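You operate a simulated robot arm through the tools that you are given. There is no shell and no other tool.

You are at the controls of a simulated robot arm. One attempt, no reset.

Task
Push the loose coupling home at hose stand AIR A.
Fine: shut the red valve and vent the line first; after, shut the yellow valve, then open the red.

The check looks at the end state, three seconds after you hand in, the way a careful person would. Anything else that was tipped, shoved, dropped, spilled or broken makes it a failure.

Robot
A 7-joint arm with a two-finger parallel gripper, fixed in place. Base frame: the origin is on the floor under the middle of its stand, x ahead of it, y to its left, z up. Lengths are in mm, angles in degrees, forces in N, time in s.
It reaches about 1046 mm from its shoulder. Its first joint turns from -166.0 to 166.0 degrees. Payload 1.57 kg.
Tool frame: the origin (TCP) lies between the finger pads and is the grasp point; the fingertips stand 30 mm ahead of it; z points along the fingers, y is the line along which they close. Largest opening 80 mm; finger width 17, thickness 12; the body of the gripper, 40 by 82 mm, starts 80 mm behind the TCP.
Orientation is that of the tool frame in the base frame, as [roll, pitch, yaw] about the fixed x, y, z axes, in that order (R = Rz(yaw) Ry(pitch) Rx(roll)). With the fingers straight down and closing along the base's y, the tool's x points along the base's -x, its y along +y and its z along -z.

Tools
- The arm moves only by the tool nudge_tool. Its argument "steps" is a list of rows, each an object (a shift or turn left out is 0, a gripper value left out holds the last) with "offset": the shift along the tool's x, y, z in mm, a list of three; "angular": the turn, a rotation vector about the tool's x, y, z in degrees, a list of three; "fingers": the opening in per cent of the stroke, from 0 (shut) to 100 (fully open). In form: [{"offset": [dx, dy, dz], "angular": [rx, ry, rz], "fingers": fingers}, ...]. A call has 1 to 20 rows; each row is the pose to reach, as a shift and turn from the pose commanded when the call began, along the tool's axes at that moment. Each row takes 0.2 s and may step no farther than 50 mm and 8.6 degrees from the row before; otherwise, or with a gripper value out of range, the whole call is refused. A pose out of reach is approached as far as the arm can. The call stops where the force on the tool passes 90 N (or 10 N more than at its start, if that is more) or the arm is blocked; 0.2 s more then pass. The fingers move at their own pace (about 153 mm/s each) and stop on an object; they squeeze with about 40 N. The grip force told is the motor's: it shows also when the fingers shut on nothing. Time passes only in rows, and 0.2 s behind the last, so rows that repeat a pose let the fingers close. It gives the time, the measured TCP pose, the force on the tool (base axes), the opening and the grip force at its end, in the units of the frame above (readings bear some noise), with the torque about the TCP (base axes, N m) and any sound that the robot's microphone picked up.
- Cameras (640 x 400 px; columns grow to the right, rows downward): "scene" is fixed at [48.6, -649.3, 1665.9]; the picture's right is [0.38, -0.93, 0.00], its down [-0.34, -0.14, -0.93] and it looks along [0.86, 0.35, -0.37] (base axes); focal length 349 px, centre (320, 200). "wrist" rides on the gripper at [72, -7, -122] in the tool frame; the picture's right is [0.09, 1.00, 0.00], its down [-0.84, 0.08, -0.54] and it looks along [-0.54, 0.05, 0.84] (tool axes); focal length 238 px, centre (320, 200). There is no depth. A picture from a camera that has moved, and an enlarged one, comes with that camera's place and axes in the base frame and with its lens.
- get_image(camera): a new picture of that camera. No time passes.
- zoom(camera, box): a new picture of the part [left, top, right, bottom] of that camera's present view, enlarged. No time passes.
- hand_in(): hands the job in; it is judged then, once.

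Nothing tells you positions but the pictures and the camera data. Unless the task says otherwise, let go and move clear before handing in.

The tools are called after "Request:" as name(argument=value, ...) on one line, values as JSON. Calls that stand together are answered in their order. nudge_tool: Moves the arm, as the interface text tells. Its arguments: {"type":"object","properties":{"steps":{"type":"array","items":{"type":"object","properties":{"offset":{"type":"array","items":{"type":"number"}},"angular":{"type":"array","items":{"type":"number"}},"fingers":{"type":"number"}}}}},"required":["steps"]} The other tools are called the same way: get_image (camera) takes a picture; zoom (camera, box) takes an enlarged picture of a part of a camera's view; hand_in () hands the job in.

At the start:

```text
t: 0.0
tool_pos: [318.6, -359.6, 1538.2]
tcp_rot: [180.0, 0.0, 179.9]
ft_force: [0.2, 0.6, -0.8]
wrist_torque: [0.03, -0.04, -0.01]
opening: 80.0
gripper_force: 0.1
```

scene: 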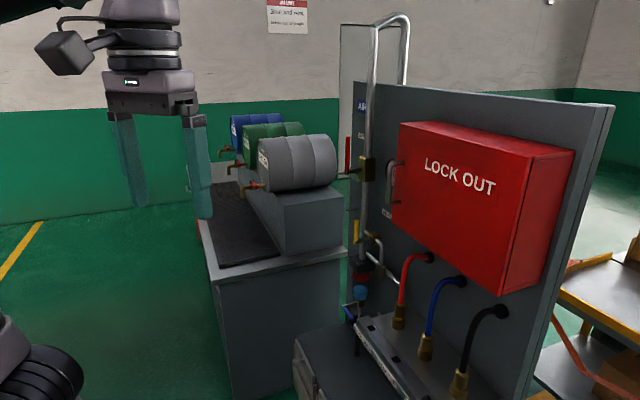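
wrist: 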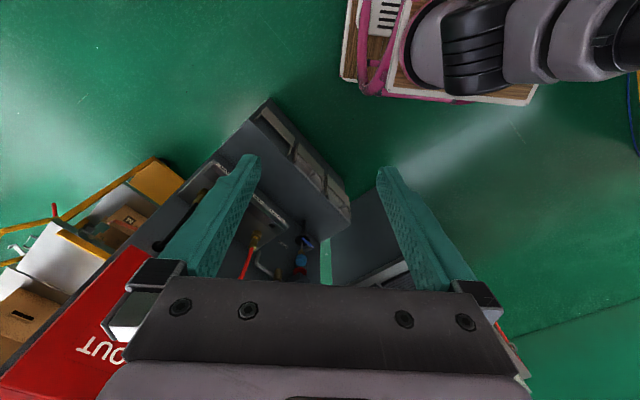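

I see a board with a red LOCK OUT box, hoses, and pipework with valves at the left part of the board (AIR A presumably). I'll look at it enlarged before moving anything.

Request:
zoom(camera="scene", box=[320, 80, 440, 230])

Request:
zoom(camera="scene", box=[320, 200, 440, 350])

Request:
zoom(camera="scene", box=[290, 250, 530, 400])

Request:
zoom(camera="wrist", box=[180, 90, 400, 300])

```text
2.67 times, centred on (380, 155) of scene
camera zoom: at [48.6, -649.3, 1665.9], right [0.38, -0.93, 0.0], down [-0.34, -0.14, -0.93], along [0.86, 0.35, -0.37], focal length 930 px, centre (160, 320)
```

zoom: 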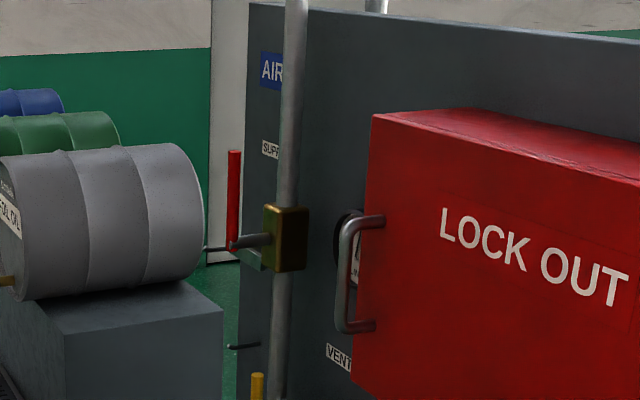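

```text
2.67 times, centred on (380, 275) of scene
camera zoom: at [48.6, -649.3, 1665.9], right [0.38, -0.93, 0.0], down [-0.34, -0.14, -0.93], along [0.86, 0.35, -0.37], focal length 930 px, centre (160, 0)
```

zoom: 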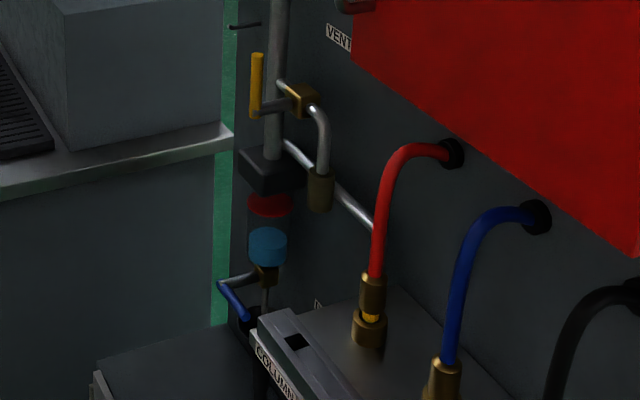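

```text
2.67 times, centred on (410, 325) of scene
camera zoom: at [48.6, -649.3, 1665.9], right [0.38, -0.93, 0.0], down [-0.34, -0.14, -0.93], along [0.86, 0.35, -0.37], focal length 930 px, centre (80, -133)
```

zoom: 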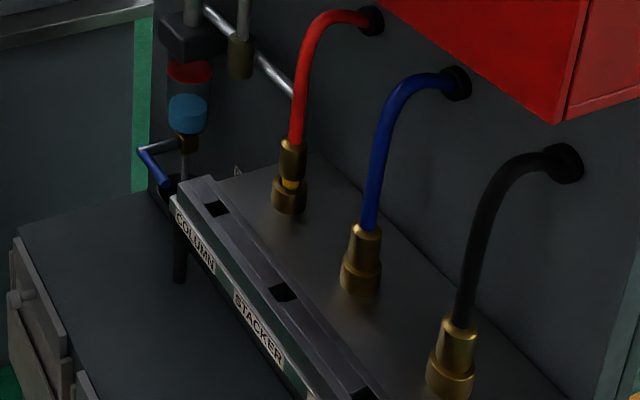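

```text
1.90 times, centred on (290, 195) of wrist
camera zoom: at [247.1, -366.8, 1659.8], right [-0.09, 1.0, 0.0], down [0.84, 0.08, 0.54], along [0.54, 0.05, -0.84], focal length 454 px, centre (377, 210)
```

zoom: 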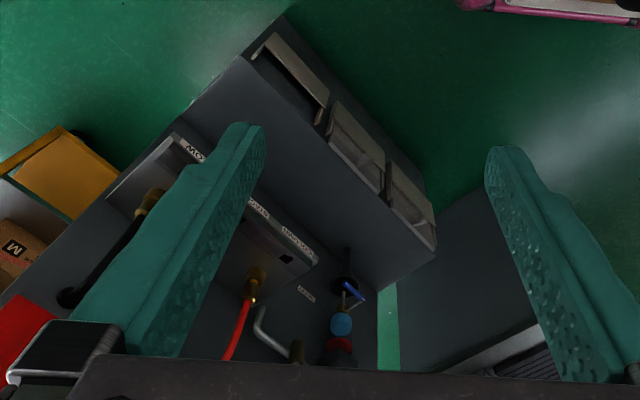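

The red hose's coupling shows a yellow ring, so it looks like the unseated one. It sits near (881, -555, 967), on a board that faces the robot at about 45°. I'll yaw the tool 45° towards the board for a better look.

Request:
nudge_tool(steps=[{"angular": [0, 0, 8]}, {"angular": [0, 0, 16]}, {"angular": [0, 0, 24]}, {"angular": [0, 0, 32]}, {"angular": [0, 0, 40]}, {"angular": [0, 0, 45]}])

Request:
get_image(camera="wrist")

```text
t: 1.4
tool_pos: [317.8, -360.5, 1538.5]
tcp_rot: [-180.0, 0.0, 134.8]
ft_force: [0.1, 1.0, 0.6]
wrist_torque: [0.0, 0.0, 0.01]
opening: 80.0
gripper_force: 0.1
```

```text
taken
camera wrist: at [263.3, -314.4, 1660.0], right [0.64, 0.77, 0.0], down [0.65, -0.54, 0.54], along [0.42, -0.35, -0.84], focal length 238 px, centre (320, 200)
```

wrist: 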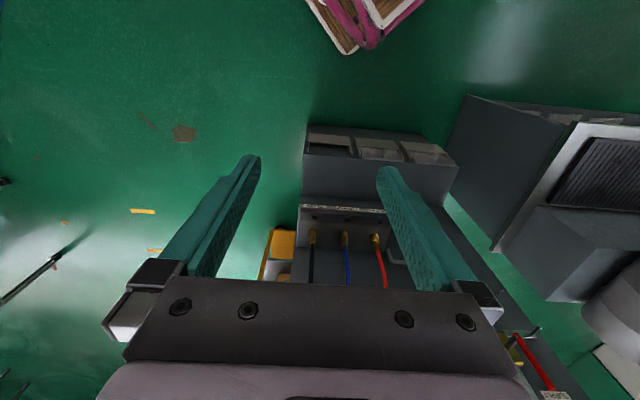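

The tool now faces the board, and the three couplings sit in a row across the view. I'll pitch the fingers up 45° so the wrist camera sees the board nearly head-on.

Request:
nudge_tool(steps=[{"angular": [0, -8, 0]}, {"angular": [0, -16, 0]}, {"angular": [0, -24, 0]}, {"angular": [0, -32, 0]}, {"angular": [0, -40, 0]}, {"angular": [0, -45, 0]}])

Request:
get_image(camera="wrist")

Request:
get_image(camera="scene")

```text
t: 2.8
tool_pos: [320.0, -359.9, 1538.1]
tcp_rot: [180.0, 45.1, 134.9]
ft_force: [-0.7, -0.6, -0.4]
wrist_torque: [0.02, -0.01, 0.0]
opening: 80.0
gripper_force: 0.0
```

```text
taken
camera wrist: at [218.4, -268.5, 1573.1], right [0.66, 0.75, -0.06], down [0.2, -0.09, 0.98], along [0.72, -0.66, -0.21], focal length 238 px, centre (320, 200)
```

wrist: 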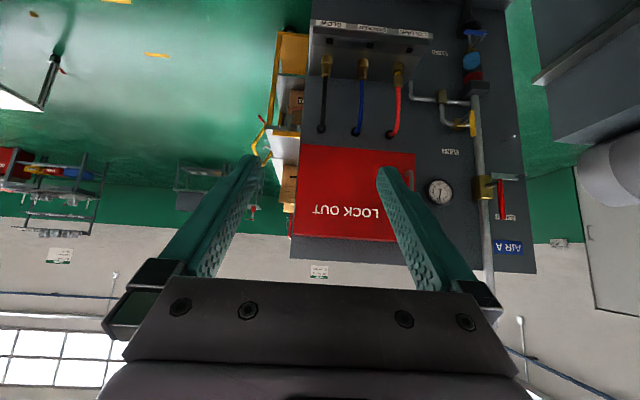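

```text
taken
```

scene: 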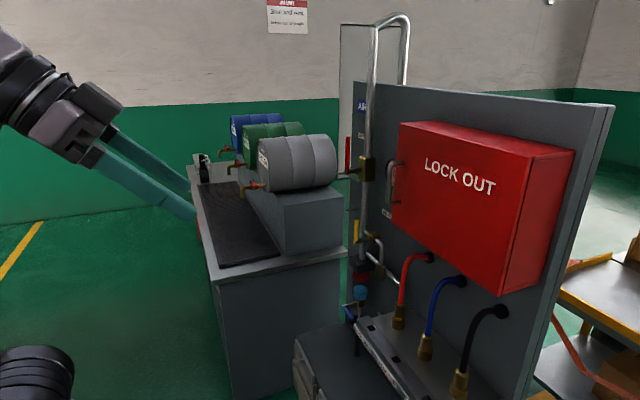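

The wrist view, upside down, shows the AIR A riser with its red and yellow valves, the gauge and the couplings. I'll zoom in on the details.

Request:
zoom(camera="wrist", box=[420, 140, 540, 260])

Request:
zoom(camera="wrist", box=[400, 60, 520, 180])

Request:
zoom(camera="wrist", box=[300, 0, 520, 150])

Request:
zoom(camera="wrist", box=[415, 165, 465, 215])

```text
3.33 times, centred on (480, 200) of wrist
camera zoom: at [218.4, -268.5, 1573.1], right [0.66, 0.75, -0.06], down [0.2, -0.09, 0.98], along [0.72, -0.66, -0.21], focal length 794 px, centre (-213, 200)
```

zoom: 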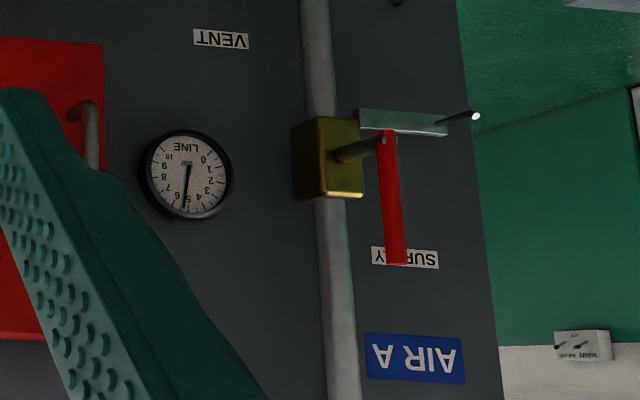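

```text
3.33 times, centred on (460, 120) of wrist
camera zoom: at [218.4, -268.5, 1573.1], right [0.66, 0.75, -0.06], down [0.2, -0.09, 0.98], along [0.72, -0.66, -0.21], focal length 794 px, centre (-147, 467)
```

zoom: 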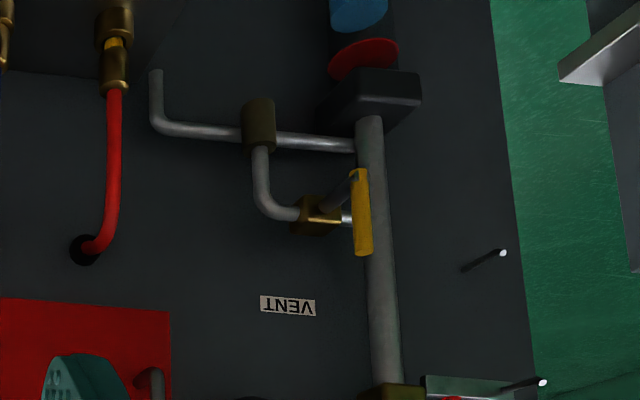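

```text
2.67 times, centred on (410, 75) of wrist
camera zoom: at [218.4, -268.5, 1573.1], right [0.66, 0.75, -0.06], down [0.2, -0.09, 0.98], along [0.72, -0.66, -0.21], focal length 636 px, centre (80, 533)
```

zoom: 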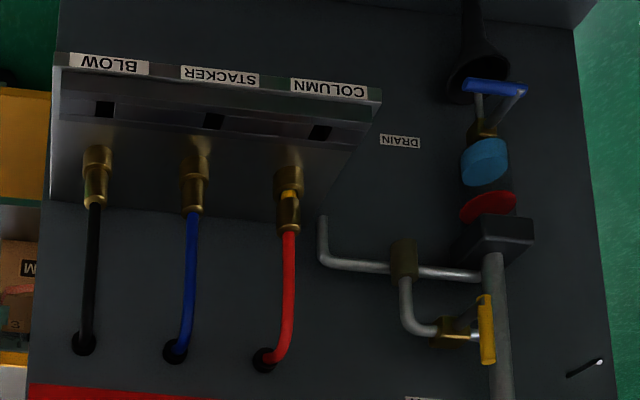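

```text
8.00 times, centred on (440, 190) of wrist
camera zoom: at [218.4, -268.5, 1573.1], right [0.66, 0.75, -0.06], down [0.2, -0.09, 0.98], along [0.72, -0.66, -0.21], focal length 1907 px, centre (-640, 280)
```

zoom: 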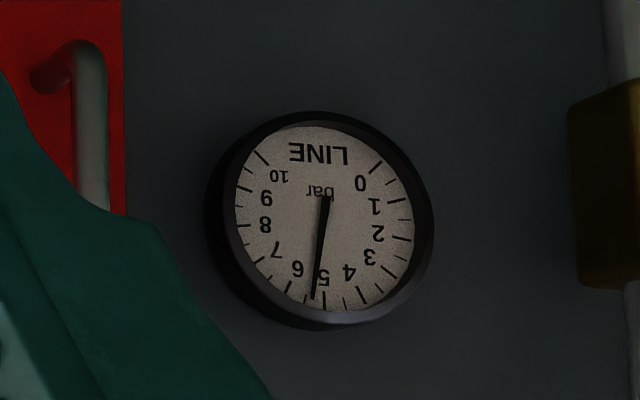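

Gauge reads about 5.3 bar. I take the supply hub to be near (1070, -330, 1337) with the red handle up (open). The vent hub is near (1027, -381, 1113) with the yellow handle up, across its pipe (shut). I'll move in for a closer look, well clear of the board.

Request:
nudge_tool(steps=[{"offset": [-6.5, 39.8, 22.8]}, {"offset": [-13, 79.6, 45.6]}, {"offset": [-19.5, 119.5, 68.4]}, {"offset": [-26, 159.3, 91.2]}, {"offset": [-32.5, 199.2, 114]}, {"offset": [-39, 239, 136.8]}, {"offset": [-45.5, 278.8, 159.7]}, {"offset": [-52, 318.7, 182.5]}, {"offset": [-58.5, 358.5, 205.3]}, {"offset": [-65, 398.3, 228.1]}, {"offset": [-71.5, 438.2, 250.9]}, {"offset": [-78, 478, 273.7]}])

Request:
get_image(camera="wrist")

Request:
get_image(camera="scene")

```text
t: 5.4
tool_pos: [832.6, -198.7, 1399.3]
tcp_rot: [179.9, 45.2, 134.9]
ft_force: [0.2, 0.0, 0.0]
wrist_torque: [0.04, -0.01, 0.05]
opening: 79.9
gripper_force: 0.1
```

```text
taken
camera wrist: at [731.5, -106.8, 1433.7], right [0.66, 0.75, -0.06], down [0.2, -0.09, 0.98], along [0.73, -0.66, -0.21], focal length 238 px, centre (320, 200)
```

wrist: 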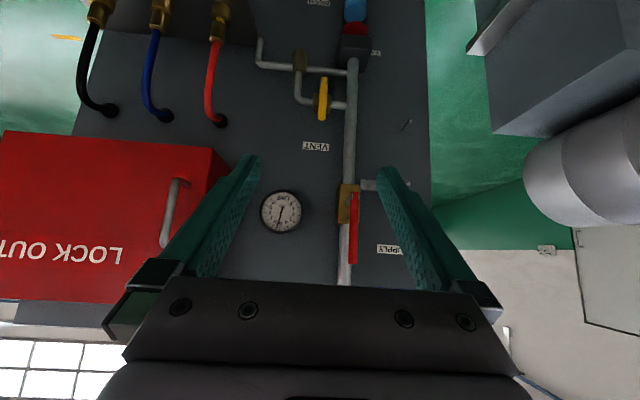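

```text
taken
```

scene: 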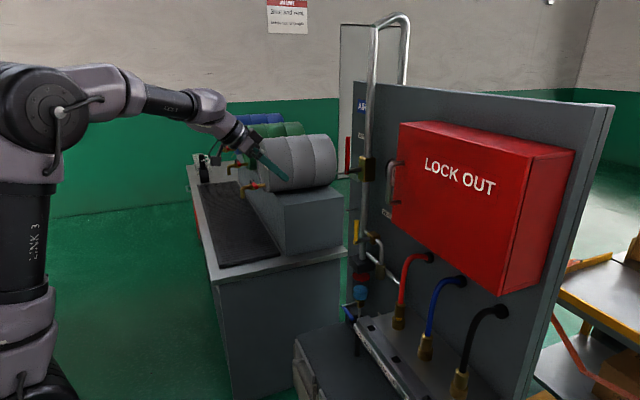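

The arm reaches this pose comfortably, and the valves are close and clearly visible. I'll zoom in on each one.

Request:
zoom(camera="wrist", box=[250, 140, 430, 300])

Request:
zoom(camera="wrist", box=[240, 20, 420, 160])

Request:
zoom(camera="wrist", box=[60, 0, 260, 140])

```text
2.50 times, centred on (340, 220) of wrist
camera zoom: at [731.5, -106.8, 1433.7], right [0.66, 0.75, -0.06], down [0.2, -0.09, 0.98], along [0.73, -0.66, -0.21], focal length 596 px, centre (270, 150)
```

zoom: 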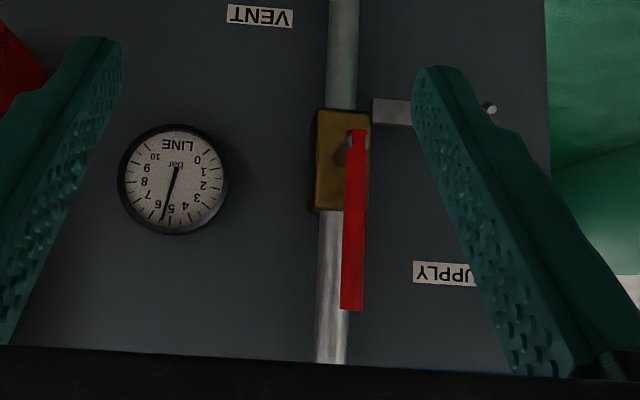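

```text
2.86 times, centred on (330, 90) of wrist
camera zoom: at [731.5, -106.8, 1433.7], right [0.66, 0.75, -0.06], down [0.2, -0.09, 0.98], along [0.73, -0.66, -0.21], focal length 681 px, centre (291, 514)
```

zoom: 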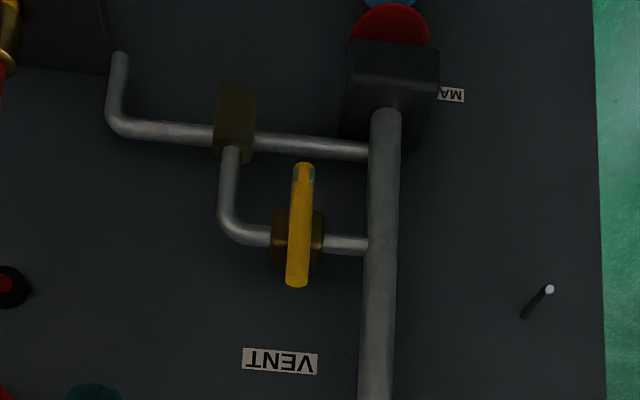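

```text
2.86 times, centred on (160, 70) of wrist
camera zoom: at [731.5, -106.8, 1433.7], right [0.66, 0.75, -0.06], down [0.2, -0.09, 0.98], along [0.73, -0.66, -0.21], focal length 681 px, centre (777, 571)
```

zoom: 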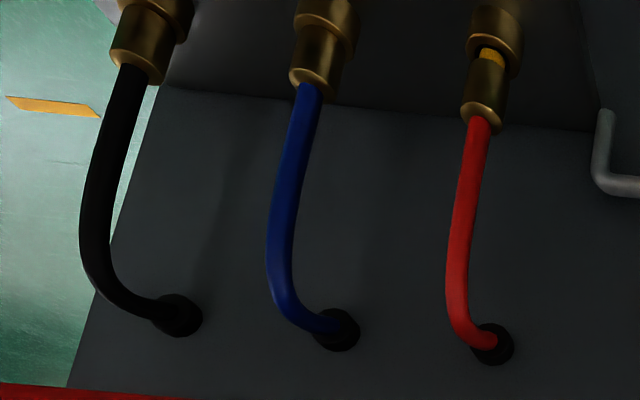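

Both handles are upright: red along its riser (open), yellow across its pipe (shut). A bracket with a peg sits beside the red valve. I'll close the fingers for pushing and to clear the view, then look again.

Request:
nudge_tool(steps=[{"offset": [0, 40, 0], "fingers": 0}, {"offset": [0, 80, 0], "fingers": 0}, {"offset": [0, 80, 0], "fingers": 0}])

Request:
get_image(camera="wrist")

Request:
zoom(camera="wrist", box=[200, 120, 360, 240])

Request:
zoom(camera="scene", box=[330, 140, 410, 200])

```text
t: 6.2
tool_pos: [890.5, -143.6, 1402.0]
tcp_rot: [180.0, 44.9, 135.0]
ft_force: [0.2, -0.9, -0.2]
wrist_torque: [0.02, -0.02, 0.04]
opening: 0.0
gripper_force: 21.5
```

```text
taken
camera wrist: at [790.3, -51.2, 1436.8], right [0.66, 0.75, -0.06], down [0.2, -0.09, 0.97], along [0.72, -0.66, -0.21], focal length 238 px, centre (320, 200)
```

wrist: 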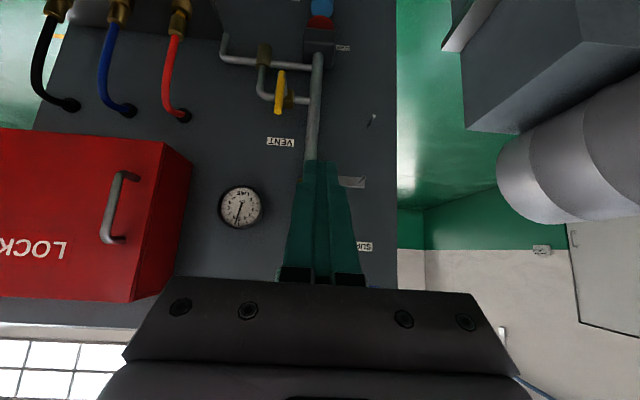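

```text
3.33 times, centred on (280, 180) of wrist
camera zoom: at [790.3, -51.2, 1436.8], right [0.66, 0.75, -0.06], down [0.2, -0.09, 0.97], along [0.72, -0.66, -0.21], focal length 794 px, centre (453, 267)
```

zoom: 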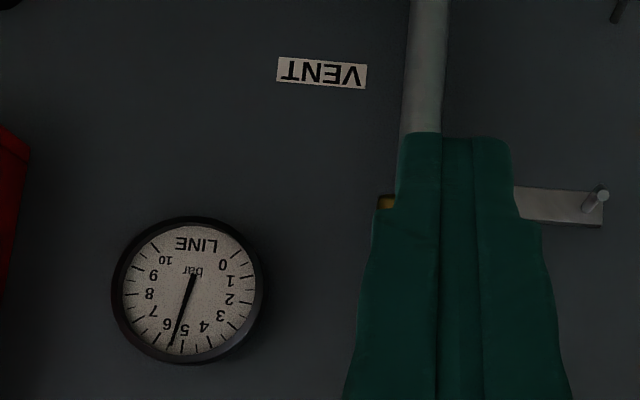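

```text
6.67 times, centred on (370, 170) of scene
camera zoom: at [48.6, -649.3, 1665.9], right [0.38, -0.93, 0.0], down [-0.34, -0.14, -0.93], along [0.86, 0.35, -0.37], focal length 2324 px, centre (-13, 400)
```

zoom: 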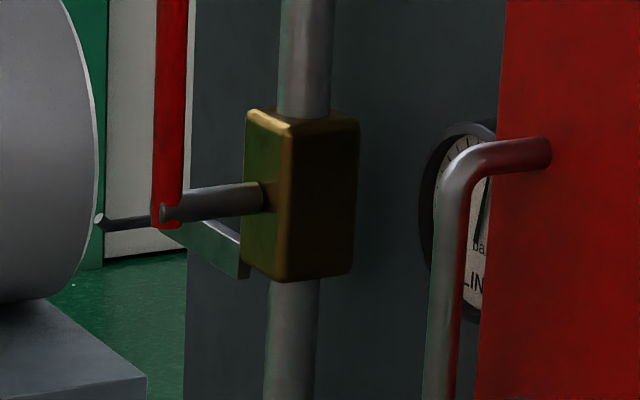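

The peg bracket sits on the +u side of the supply valve, so the red handle should shut by swinging that way (toward +x+y) from up to horizontal. I'll level the tool until it points at the board, and look again.

Request:
nudge_tool(steps=[{"angular": [0, -8, 0]}, {"angular": [0, -16, 0]}, {"angular": [0, -24, 0]}, {"angular": [0, -32, 0]}, {"angular": [0, -40, 0]}, {"angular": [0, -40, 0]}])

Request:
get_image(camera="wrist")

Request:
get_image(camera="scene")

```text
t: 7.6
tool_pos: [889.4, -143.7, 1400.2]
tcp_rot: [179.9, 85.0, 134.8]
ft_force: [0.3, 0.6, -0.3]
wrist_torque: [0.06, 0.0, -0.01]
opening: 0.2
gripper_force: 21.2
```

```text
taken
camera wrist: at [795.8, -57.0, 1338.6], right [0.7, 0.71, -0.09], down [-0.28, 0.39, 0.88], along [0.66, -0.59, 0.47], focal length 238 px, centre (320, 200)
```

wrist: 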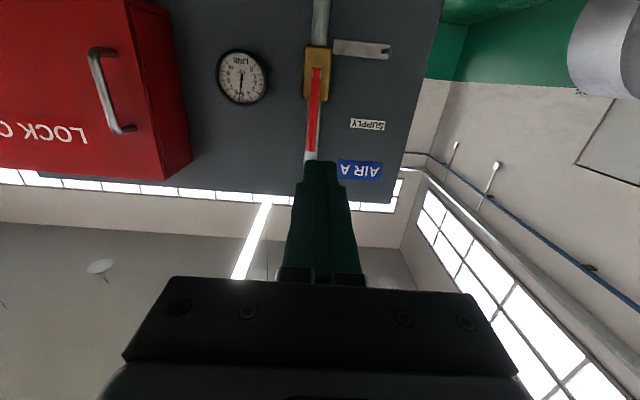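

```text
taken
```

scene: 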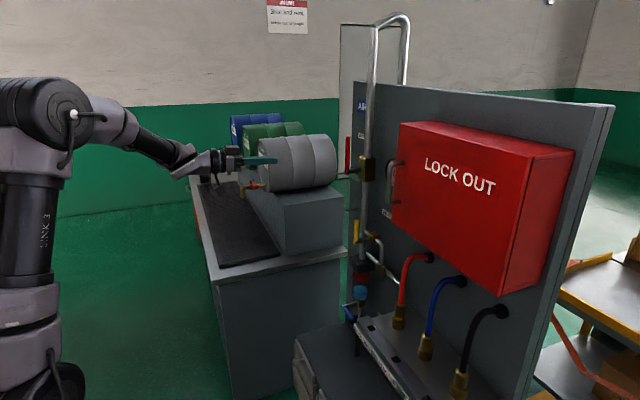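

Request:
zoom(camera="wrist", box=[210, 0, 410, 190])

```text
2.11 times, centred on (310, 95) of wrist
camera zoom: at [795.8, -57.0, 1338.6], right [0.7, 0.71, -0.09], down [-0.28, 0.39, 0.88], along [0.66, -0.59, 0.47], focal length 502 px, centre (341, 421)
```

zoom: 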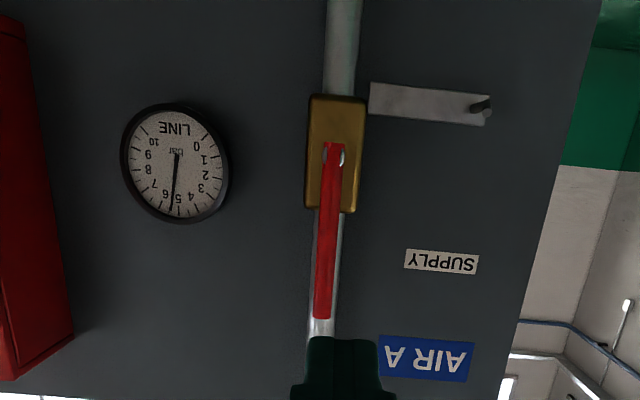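

The bracket is a stop peg just under where the red handle lies when shut. I'll move the closed fingers to the -u side of the red handle, stop a bit short, and check.

Request:
nudge_tool(steps=[{"offset": [-7, -46, 0]}, {"offset": [-13, -46, 45]}, {"offset": [-20, -46, 93]}, {"offset": [-26, -46, 140]}, {"offset": [-30, -46, 187]}, {"offset": [-30, -46, 187]}])

Request:
get_image(camera="wrist")

Request:
get_image(camera="scene")

```text
t: 9.0
tool_pos: [989.0, -307.7, 1413.1]
tcp_rot: [-179.9, 85.0, 135.0]
ft_force: [-0.2, 0.6, 0.7]
wrist_torque: [-0.03, -0.03, 0.0]
opening: 0.0
gripper_force: 20.9
```

```text
taken
camera wrist: at [893.8, -221.5, 1351.6], right [0.7, 0.71, -0.09], down [-0.28, 0.39, 0.88], along [0.66, -0.59, 0.46], focal length 238 px, centre (320, 200)
```

wrist: 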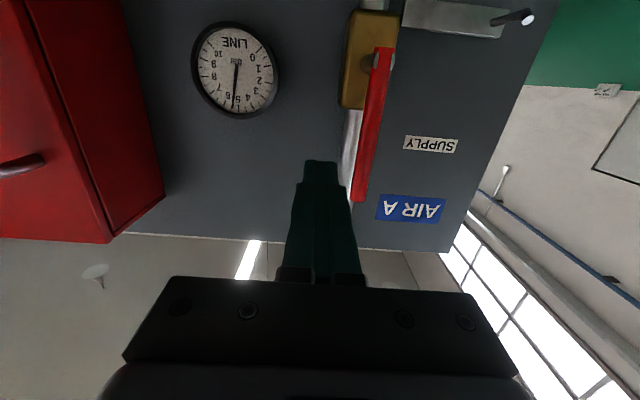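

```text
taken
```

scene: 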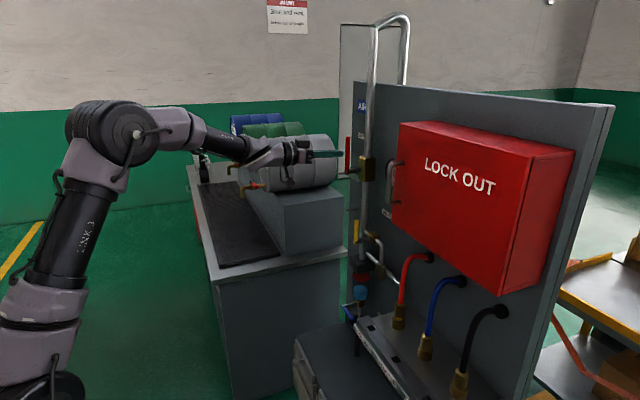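

The fingers are lined up about 20 mm to the -u side of the handle. Next I'll extend past the handle plane and start pushing it along its arc.

Request:
nudge_tool(steps=[{"offset": [-2.5, 0, 28]}, {"offset": [-5, 0, 55]}, {"offset": [-5, 0, 55]}])

Request:
zoom(camera="wrist", box=[240, 0, 480, 220])

Request:
zoom(camera="scene", box=[280, 110, 400, 210])

```text
t: 9.8
tool_pos: [1026.3, -345.9, 1413.3]
tcp_rot: [-179.8, 85.0, 135.1]
ft_force: [0.5, -0.2, 0.5]
wrist_torque: [-0.03, -0.02, 0.0]
opening: 0.0
gripper_force: 20.8
```

```text
1.82 times, centred on (360, 110) of wrist
camera zoom: at [932.9, -261.0, 1351.6], right [0.7, 0.71, -0.09], down [-0.28, 0.39, 0.88], along [0.66, -0.59, 0.46], focal length 433 px, centre (247, 364)
```

zoom: 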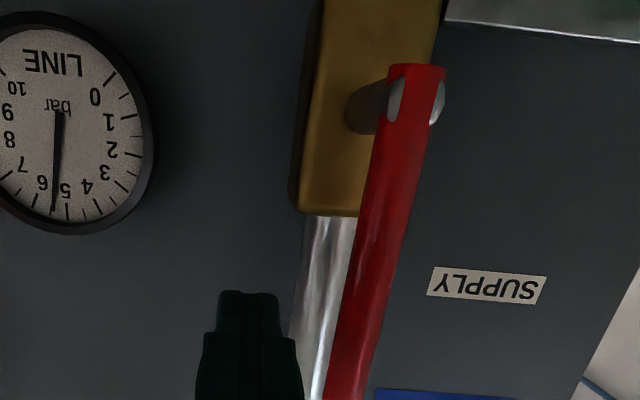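

```text
4.00 times, centred on (340, 160) of scene
camera zoom: at [48.6, -649.3, 1665.9], right [0.38, -0.93, 0.0], down [-0.34, -0.14, -0.93], along [0.86, 0.35, -0.37], focal length 1395 px, centre (240, 360)
```

zoom: 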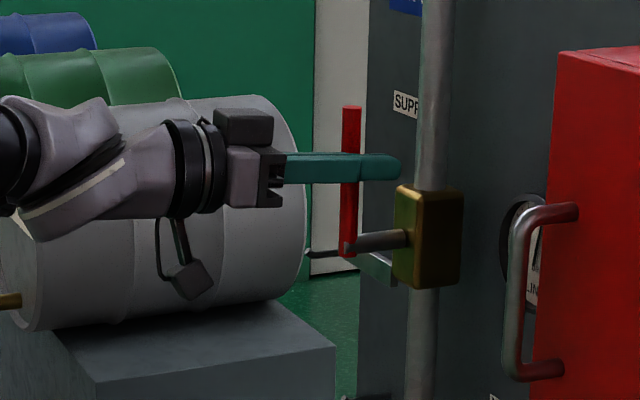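

The fingertips are about 15 mm past the handle plane and about 40 mm clear of the riser. I'll push the red handle toward +u, first to about 45°.

Request:
nudge_tool(steps=[{"offset": [0, 12, 0]}, {"offset": [0, 21, 0]}, {"offset": [-1.5, 31, 0]}, {"offset": [-2.3, 41, 0]}, {"offset": [-1.3, 51, 0]}, {"offset": [0.6, 61.6, 0]}, {"offset": [4, 71.5, 0.3]}, {"offset": [8.7, 80.7, 0.7]}])

Request:
zoom(camera="scene", box=[280, 110, 400, 210])

Request:
get_image(camera="wrist")

```text
t: 10.8
tool_pos: [1044.3, -334.3, 1413.7]
tcp_rot: [177.4, 84.8, 130.5]
ft_force: [-46.7, -3.8, 1.4]
wrist_torque: [-0.05, 0.11, 0.04]
opening: 0.0
gripper_force: 21.0
stopped in row 4: the force on the tool passed its limit at 106 N (the readings are from after the stop); the commanded pose is now the measured one
```

```text
4.00 times, centred on (340, 160) of scene
camera zoom: at [48.6, -649.3, 1665.9], right [0.38, -0.93, 0.0], down [-0.34, -0.14, -0.93], along [0.86, 0.35, -0.37], focal length 1395 px, centre (240, 360)
```

zoom: 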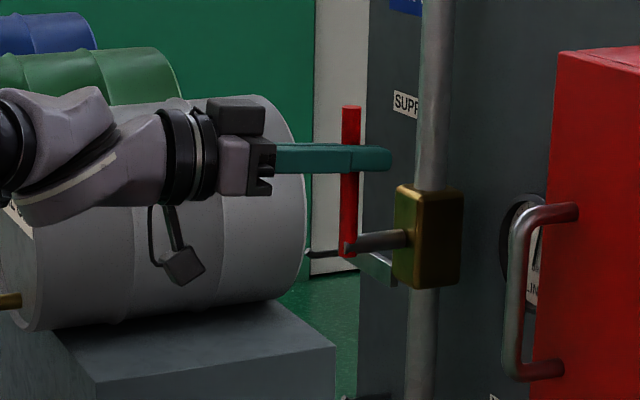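

```text
taken
camera wrist: at [953.9, -245.1, 1353.7], right [0.72, 0.69, -0.09], down [-0.26, 0.39, 0.88], along [0.64, -0.61, 0.46], focal length 238 px, centre (320, 200)
```

wrist: 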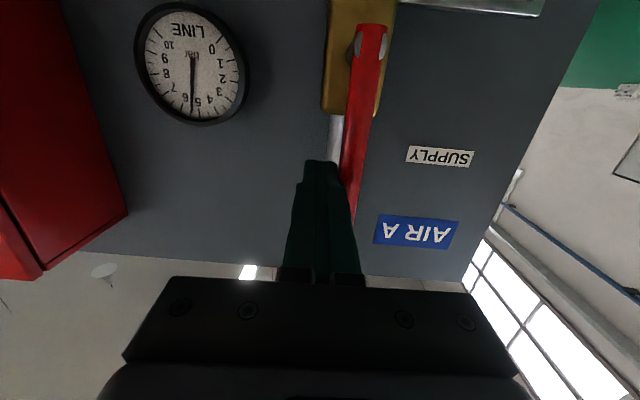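

The handle didn't budge toward +u: the push reached 106 N with no motion, and the handle is still upright. I'll back away, reset the tool angle and look at the hub more closely.

Request:
nudge_tool(steps=[{"offset": [0, -10, 0]}, {"offset": [0, -20, 0]}, {"offset": [0, -25, -25]}, {"offset": [0, -25, -60]}, {"offset": [0, -25, -60]}])

Request:
get_image(camera="wrist")

Request:
zoom(camera="wrist", box=[300, 0, 460, 110])

Request:
zoom(camera="scene", box=[335, 140, 395, 190])

```text
t: 12.0
tool_pos: [989.5, -304.9, 1415.3]
tcp_rot: [179.9, 84.7, 133.7]
ft_force: [0.2, 0.0, 0.3]
wrist_torque: [0.01, 0.0, 0.0]
opening: 0.0
gripper_force: 21.4
```

```text
taken
camera wrist: at [896.7, -216.3, 1354.2], right [0.71, 0.69, -0.09], down [-0.26, 0.39, 0.88], along [0.65, -0.61, 0.46], focal length 238 px, centre (320, 200)
```

wrist: 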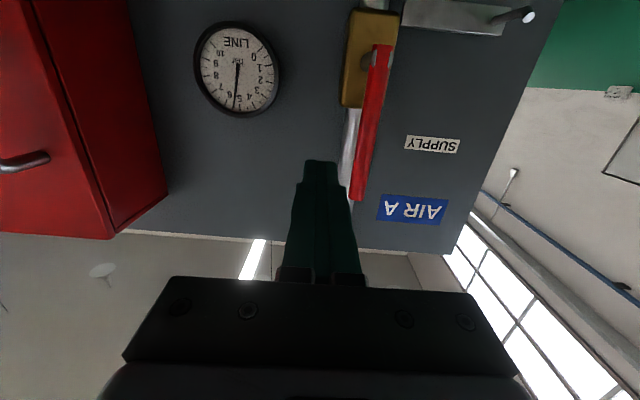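

```text
3.64 times, centred on (380, 55) of wrist
camera zoom: at [896.7, -216.3, 1354.2], right [0.71, 0.69, -0.09], down [-0.26, 0.39, 0.88], along [0.65, -0.61, 0.46], focal length 867 px, centre (102, 727)
```

zoom: 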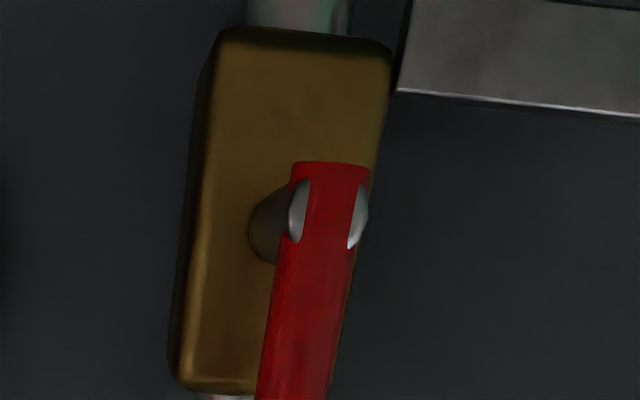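

```text
8.00 times, centred on (365, 165) of scene
camera zoom: at [48.6, -649.3, 1665.9], right [0.38, -0.93, 0.0], down [-0.34, -0.14, -0.93], along [0.86, 0.35, -0.37], focal length 2789 px, centre (-40, 480)
```

zoom: 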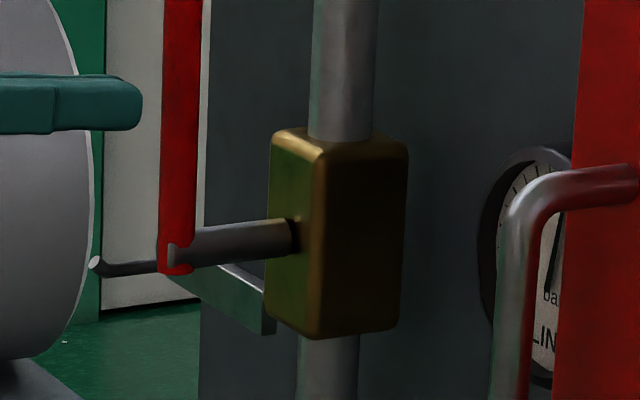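

The handle is a flat bar on the stem, and +u looks like its hard stop. I'll go round to its +u side and try a slow push toward -u near the handle's end.

Request:
nudge_tool(steps=[{"offset": [-6, 38, 0], "angular": [-0.6, 0, 0]}, {"offset": [-11, 77, 0], "angular": [-1.3, 0, 0]}, {"offset": [-13, 77, 28], "angular": [-1.3, 0, 0]}, {"offset": [-16, 77, 57], "angular": [-1.3, 0, 0]}, {"offset": [-16, 77, 57], "angular": [-1.3, 0, 0]}])

Request:
get_image(camera="wrist")

Request:
zoom(camera="scene", box=[280, 110, 400, 210])

```text
t: 13.2
tool_pos: [1086.9, -292.0, 1426.6]
tcp_rot: [178.6, 84.6, 133.5]
ft_force: [-0.1, -0.8, -0.8]
wrist_torque: [0.02, 0.0, 0.0]
opening: 0.0
gripper_force: 21.3
```

```text
taken
camera wrist: at [991.8, -205.3, 1365.8], right [0.7, 0.71, -0.09], down [-0.27, 0.38, 0.88], along [0.66, -0.59, 0.46], focal length 238 px, centre (320, 200)
```

wrist: 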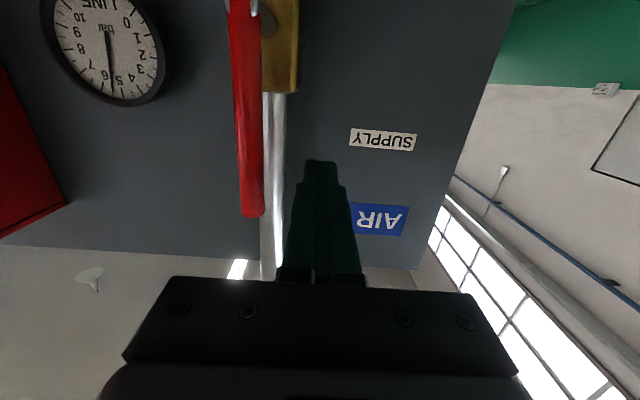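

```text
4.00 times, centred on (340, 160) of scene
camera zoom: at [48.6, -649.3, 1665.9], right [0.38, -0.93, 0.0], down [-0.34, -0.14, -0.93], along [0.86, 0.35, -0.37], focal length 1395 px, centre (240, 360)
```

zoom: 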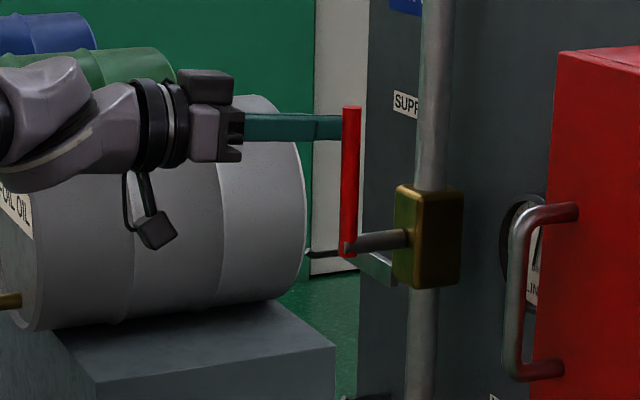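

The finger is on the +u side of the handle, near its end. I'll push slowly toward -u and watch the force.

Request:
nudge_tool(steps=[{"offset": [0, -14, 0]}, {"offset": [0, -20, 0]}, {"offset": [0, -24, 0]}, {"offset": [0, -28, 0]}, {"offset": [0, -32, 0]}, {"offset": [0, -32, 0]}])

Request:
get_image(camera="wrist")

Request:
zoom(camera="scene", box=[280, 110, 400, 210])

```text
t: 14.6
tool_pos: [1065.1, -314.9, 1427.2]
tcp_rot: [178.6, 84.6, 133.6]
ft_force: [0.0, 0.6, -1.0]
wrist_torque: [-0.02, 0.01, 0.0]
opening: 0.2
gripper_force: 21.5
```

```text
taken
camera wrist: at [969.6, -229.4, 1366.9], right [0.7, 0.71, -0.09], down [-0.27, 0.38, 0.88], along [0.66, -0.59, 0.46], focal length 238 px, centre (320, 200)
```

wrist: 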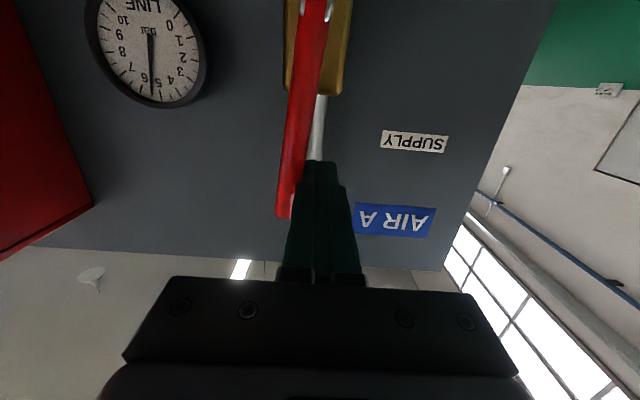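

```text
4.00 times, centred on (340, 160) of scene
camera zoom: at [48.6, -649.3, 1665.9], right [0.38, -0.93, 0.0], down [-0.34, -0.14, -0.93], along [0.86, 0.35, -0.37], focal length 1395 px, centre (240, 360)
```

zoom: 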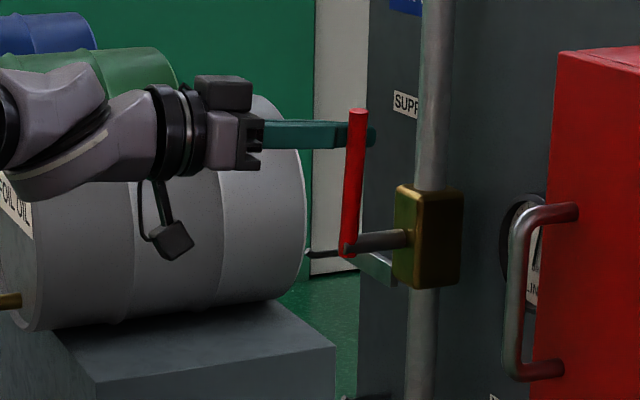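

The handle swings freely toward -u, so that is the shutting direction. I'll continue along the arc.

Request:
nudge_tool(steps=[{"offset": [8.7, -10.4, 0.8]}, {"offset": [10.5, -21, 1]}, {"offset": [12, -31.7, 1.1]}, {"offset": [16, -42, 1.5]}, {"offset": [20.5, -51.5, 1.9]}, {"offset": [27, -60, 2.5]}, {"offset": [34, -68.3, 3]}, {"offset": [42, -75, 3.8]}, {"offset": [51, -81, 4.6]}, {"offset": [51, -81, 4.6]}])

Request:
get_image(camera="wrist")

Request:
zoom(camera="scene", box=[280, 110, 400, 210])

```text
t: 16.8
tool_pos: [1004.9, -372.5, 1376.6]
tcp_rot: [178.4, 84.5, 133.3]
ft_force: [0.2, 0.3, 0.3]
wrist_torque: [0.04, 0.02, -0.01]
opening: 0.0
gripper_force: 21.2
```

```text
taken
camera wrist: at [911.5, -287.0, 1316.3], right [0.7, 0.71, -0.09], down [-0.27, 0.38, 0.88], along [0.66, -0.59, 0.46], focal length 238 px, centre (320, 200)
```

wrist: 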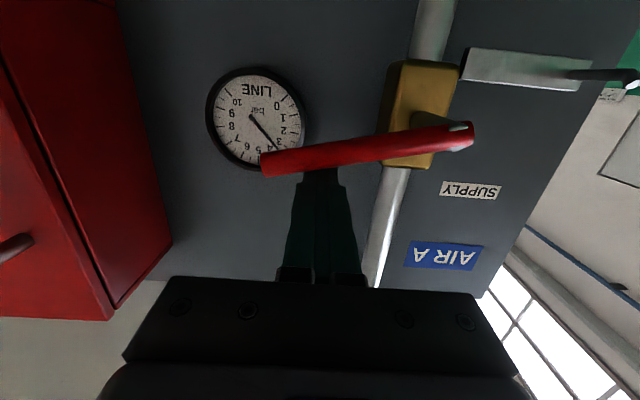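

```text
4.00 times, centred on (340, 160) of scene
camera zoom: at [48.6, -649.3, 1665.9], right [0.38, -0.93, 0.0], down [-0.34, -0.14, -0.93], along [0.86, 0.35, -0.37], focal length 1395 px, centre (240, 360)
```

zoom: 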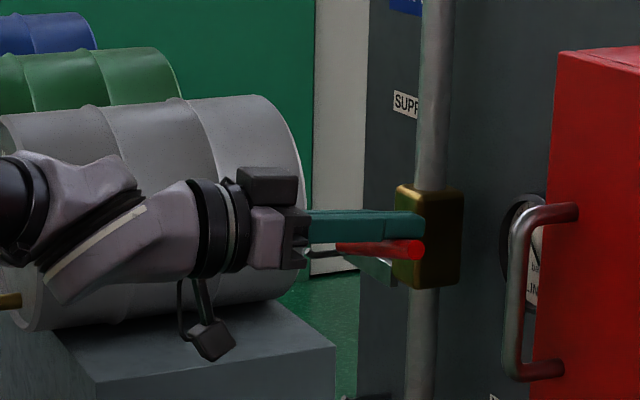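

The line gauge is already falling as the red valve closes. I'll press it down the last bit until it meets its stop.

Request:
nudge_tool(steps=[{"offset": [6, -2, 0.5]}, {"offset": [12, -4, 1]}, {"offset": [18, -5, 1.6]}, {"offset": [22, -6, 2]}, {"offset": [25, -6, 2.2]}, {"offset": [28, -6, 2.5]}, {"offset": [28, -6, 2.5]}])

Request:
get_image(camera="wrist")

Request:
zoom(camera="scene", box=[280, 110, 400, 210])

```text
t: 18.4
tool_pos: [1002.3, -376.7, 1356.0]
tcp_rot: [174.5, 85.1, 129.5]
ft_force: [13.6, -2.1, 46.3]
wrist_torque: [-0.29, -0.4, 0.07]
opening: 0.3
gripper_force: 21.5
```

```text
taken
camera wrist: at [909.1, -290.3, 1293.9], right [0.7, 0.71, -0.08], down [-0.28, 0.38, 0.88], along [0.66, -0.59, 0.47], focal length 238 px, centre (320, 200)
```

wrist: 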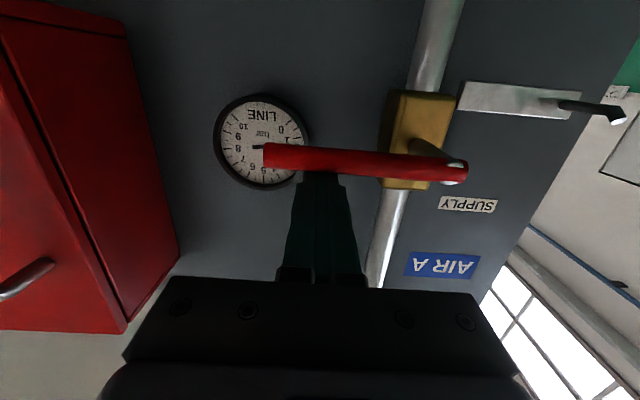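

```text
4.00 times, centred on (340, 160) of scene
camera zoom: at [48.6, -649.3, 1665.9], right [0.38, -0.93, 0.0], down [-0.34, -0.14, -0.93], along [0.86, 0.35, -0.37], focal length 1395 px, centre (240, 360)
```

zoom: 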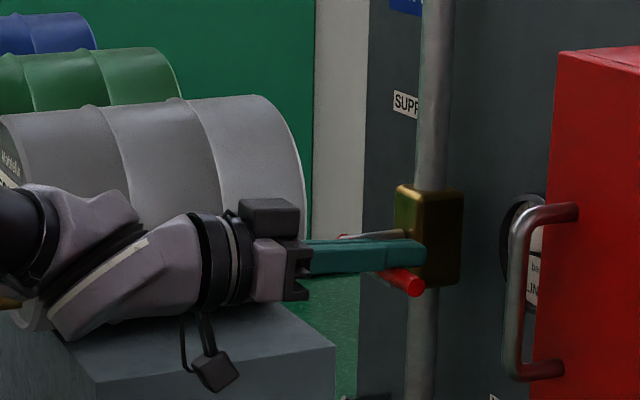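

Red is horizontal and hard against its stop at 46 N. I'll lift off and back out, then check the handle and gauge.

Request:
nudge_tool(steps=[{"offset": [-12, 0, 0]}, {"offset": [-25, 0, -2]}, {"offset": [-25, 0, -45]}, {"offset": [-25, 0, -90]}, {"offset": [-25, 0, -90]}])

Request:
get_image(camera="wrist")

Request:
zoom(camera="wrist", box=[210, 60, 470, 220])

Request:
zoom(camera="scene", box=[300, 120, 420, 330])

```text
t: 19.6
tool_pos: [941.1, -314.6, 1383.9]
tcp_rot: [178.6, 84.7, 133.6]
ft_force: [0.6, -0.5, 0.2]
wrist_torque: [-0.01, -0.01, -0.02]
opening: 0.1
gripper_force: 21.4
```

```text
taken
camera wrist: at [846.3, -229.1, 1322.6], right [0.7, 0.71, -0.09], down [-0.27, 0.38, 0.88], along [0.66, -0.59, 0.46], focal length 238 px, centre (320, 200)
```

wrist: 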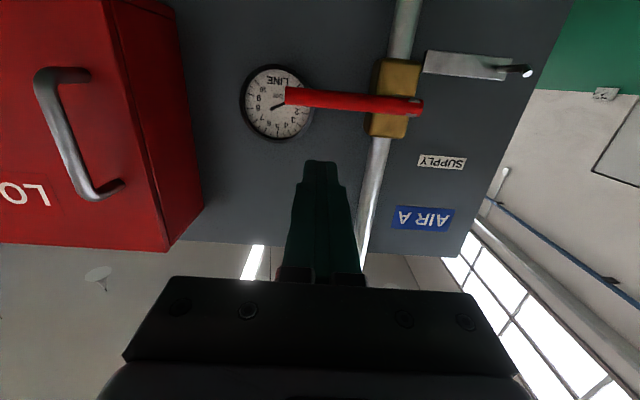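

```text
2.46 times, centred on (340, 140) of wrist
camera zoom: at [846.3, -229.1, 1322.6], right [0.7, 0.71, -0.09], down [-0.27, 0.38, 0.88], along [0.66, -0.59, 0.46], focal length 587 px, centre (271, 348)
```

zoom: 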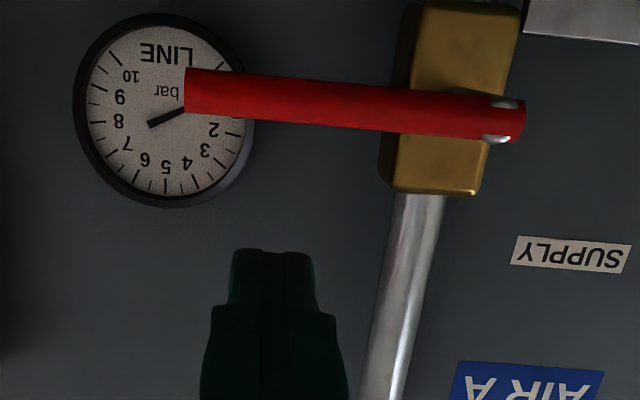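

```text
1.90 times, centred on (360, 225) of scene
camera zoom: at [48.6, -649.3, 1665.9], right [0.38, -0.93, 0.0], down [-0.34, -0.14, -0.93], along [0.86, 0.35, -0.37], focal length 664 px, centre (244, 152)
```

zoom: 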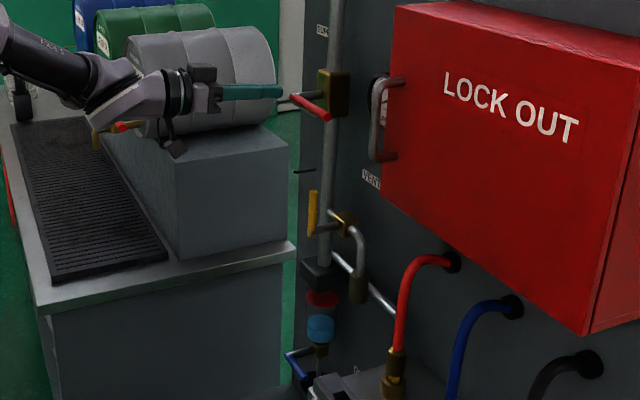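

Red is shut, and the gauge has dropped low. Next comes the vent. I'll go down to the +u side of the yellow handle, staying back from the board.

Request:
nudge_tool(steps=[{"offset": [41, 9.8, 4.2]}, {"offset": [82, 19.6, 8.4]}, {"offset": [123, 29.4, 12.6]}, {"offset": [164, 39.2, 16.8]}, {"offset": [205, 49, 21]}, {"offset": [205, 49, 21]}])

Request:
get_image(camera="wrist")

Request:
zoom(camera="scene", box=[280, 170, 420, 330])

```text
t: 21.0
tool_pos: [978.4, -278.9, 1176.8]
tcp_rot: [178.1, 84.5, 133.0]
ft_force: [0.4, 0.5, -0.1]
wrist_torque: [-0.02, 0.0, 0.04]
opening: 0.0
gripper_force: 21.2
```

```text
taken
camera wrist: at [883.8, -193.3, 1116.0], right [0.7, 0.71, -0.09], down [-0.27, 0.38, 0.88], along [0.66, -0.59, 0.46], focal length 238 px, centre (320, 200)
```

wrist: 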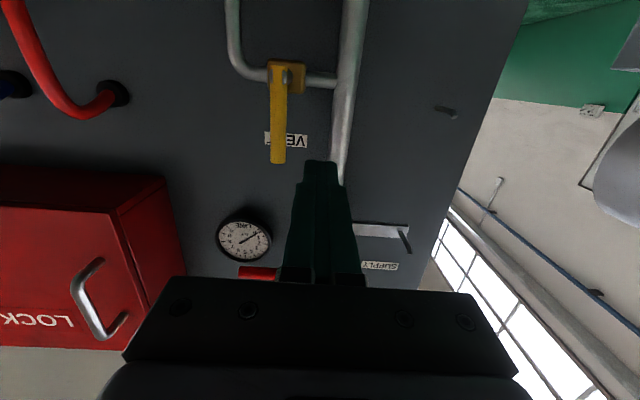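

```text
2.50 times, centred on (350, 250) of scene
camera zoom: at [48.6, -649.3, 1665.9], right [0.38, -0.93, 0.0], down [-0.34, -0.14, -0.93], along [0.86, 0.35, -0.37], focal length 872 px, centre (245, 75)
```

zoom: 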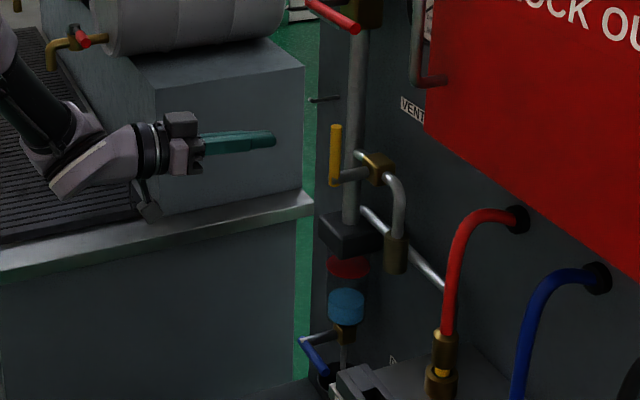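

Request:
zoom(camera="wrist", box=[200, 40, 400, 190])

Request:
zoom(camera="wrist", box=[210, 200, 290, 270])

```text
2.67 times, centred on (300, 115) of wrist
camera zoom: at [883.8, -193.3, 1116.0], right [0.7, 0.71, -0.09], down [-0.27, 0.38, 0.88], along [0.66, -0.59, 0.46], focal length 636 px, centre (373, 427)
```

zoom: 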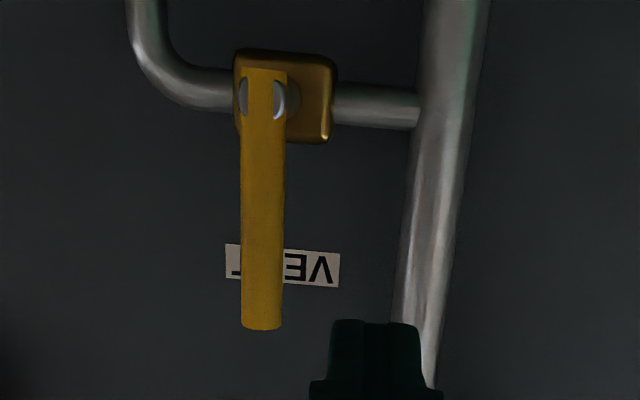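

```text
5.71 times, centred on (250, 235) of wrist
camera zoom: at [883.8, -193.3, 1116.0], right [0.7, 0.71, -0.09], down [-0.27, 0.38, 0.88], along [0.66, -0.59, 0.46], focal length 1362 px, centre (720, 0)
```

zoom: 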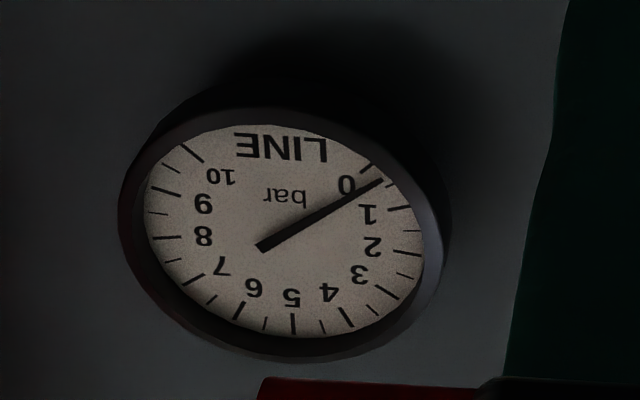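

The gauge reads about 0.5 bar and is bleeding down. The fingers sit on the +u side of the yellow handle. I'll extend, then push gently toward -u as with the red one.

Request:
nudge_tool(steps=[{"offset": [-4, 0, 43]}, {"offset": [-8, 0, 85]}, {"offset": [-8, 0, 85]}])

Request:
get_image(camera="wrist")

Request:
zoom(camera="scene", box=[280, 170, 420, 330])

```text
t: 21.8
tool_pos: [1039.2, -344.1, 1175.2]
tcp_rot: [178.5, 84.6, 133.5]
ft_force: [0.0, 0.0, -0.2]
wrist_torque: [-0.01, 0.0, -0.01]
opening: 0.1
gripper_force: 21.0
```

```text
taken
camera wrist: at [945.0, -257.3, 1114.4], right [0.7, 0.71, -0.09], down [-0.27, 0.38, 0.88], along [0.66, -0.59, 0.46], focal length 238 px, centre (320, 200)
```

wrist: 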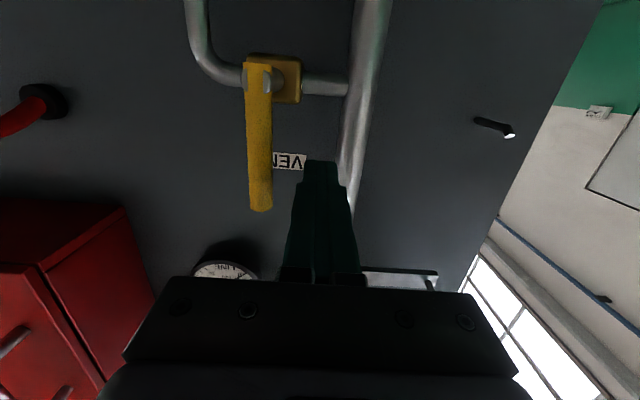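

```text
2.50 times, centred on (350, 250) of scene
camera zoom: at [48.6, -649.3, 1665.9], right [0.38, -0.93, 0.0], down [-0.34, -0.14, -0.93], along [0.86, 0.35, -0.37], focal length 872 px, centre (245, 75)
```

zoom: 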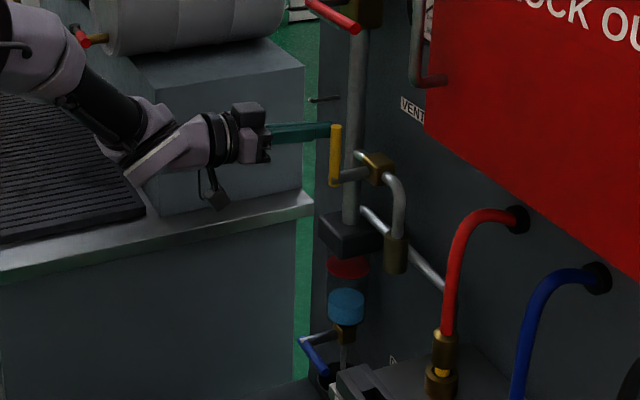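

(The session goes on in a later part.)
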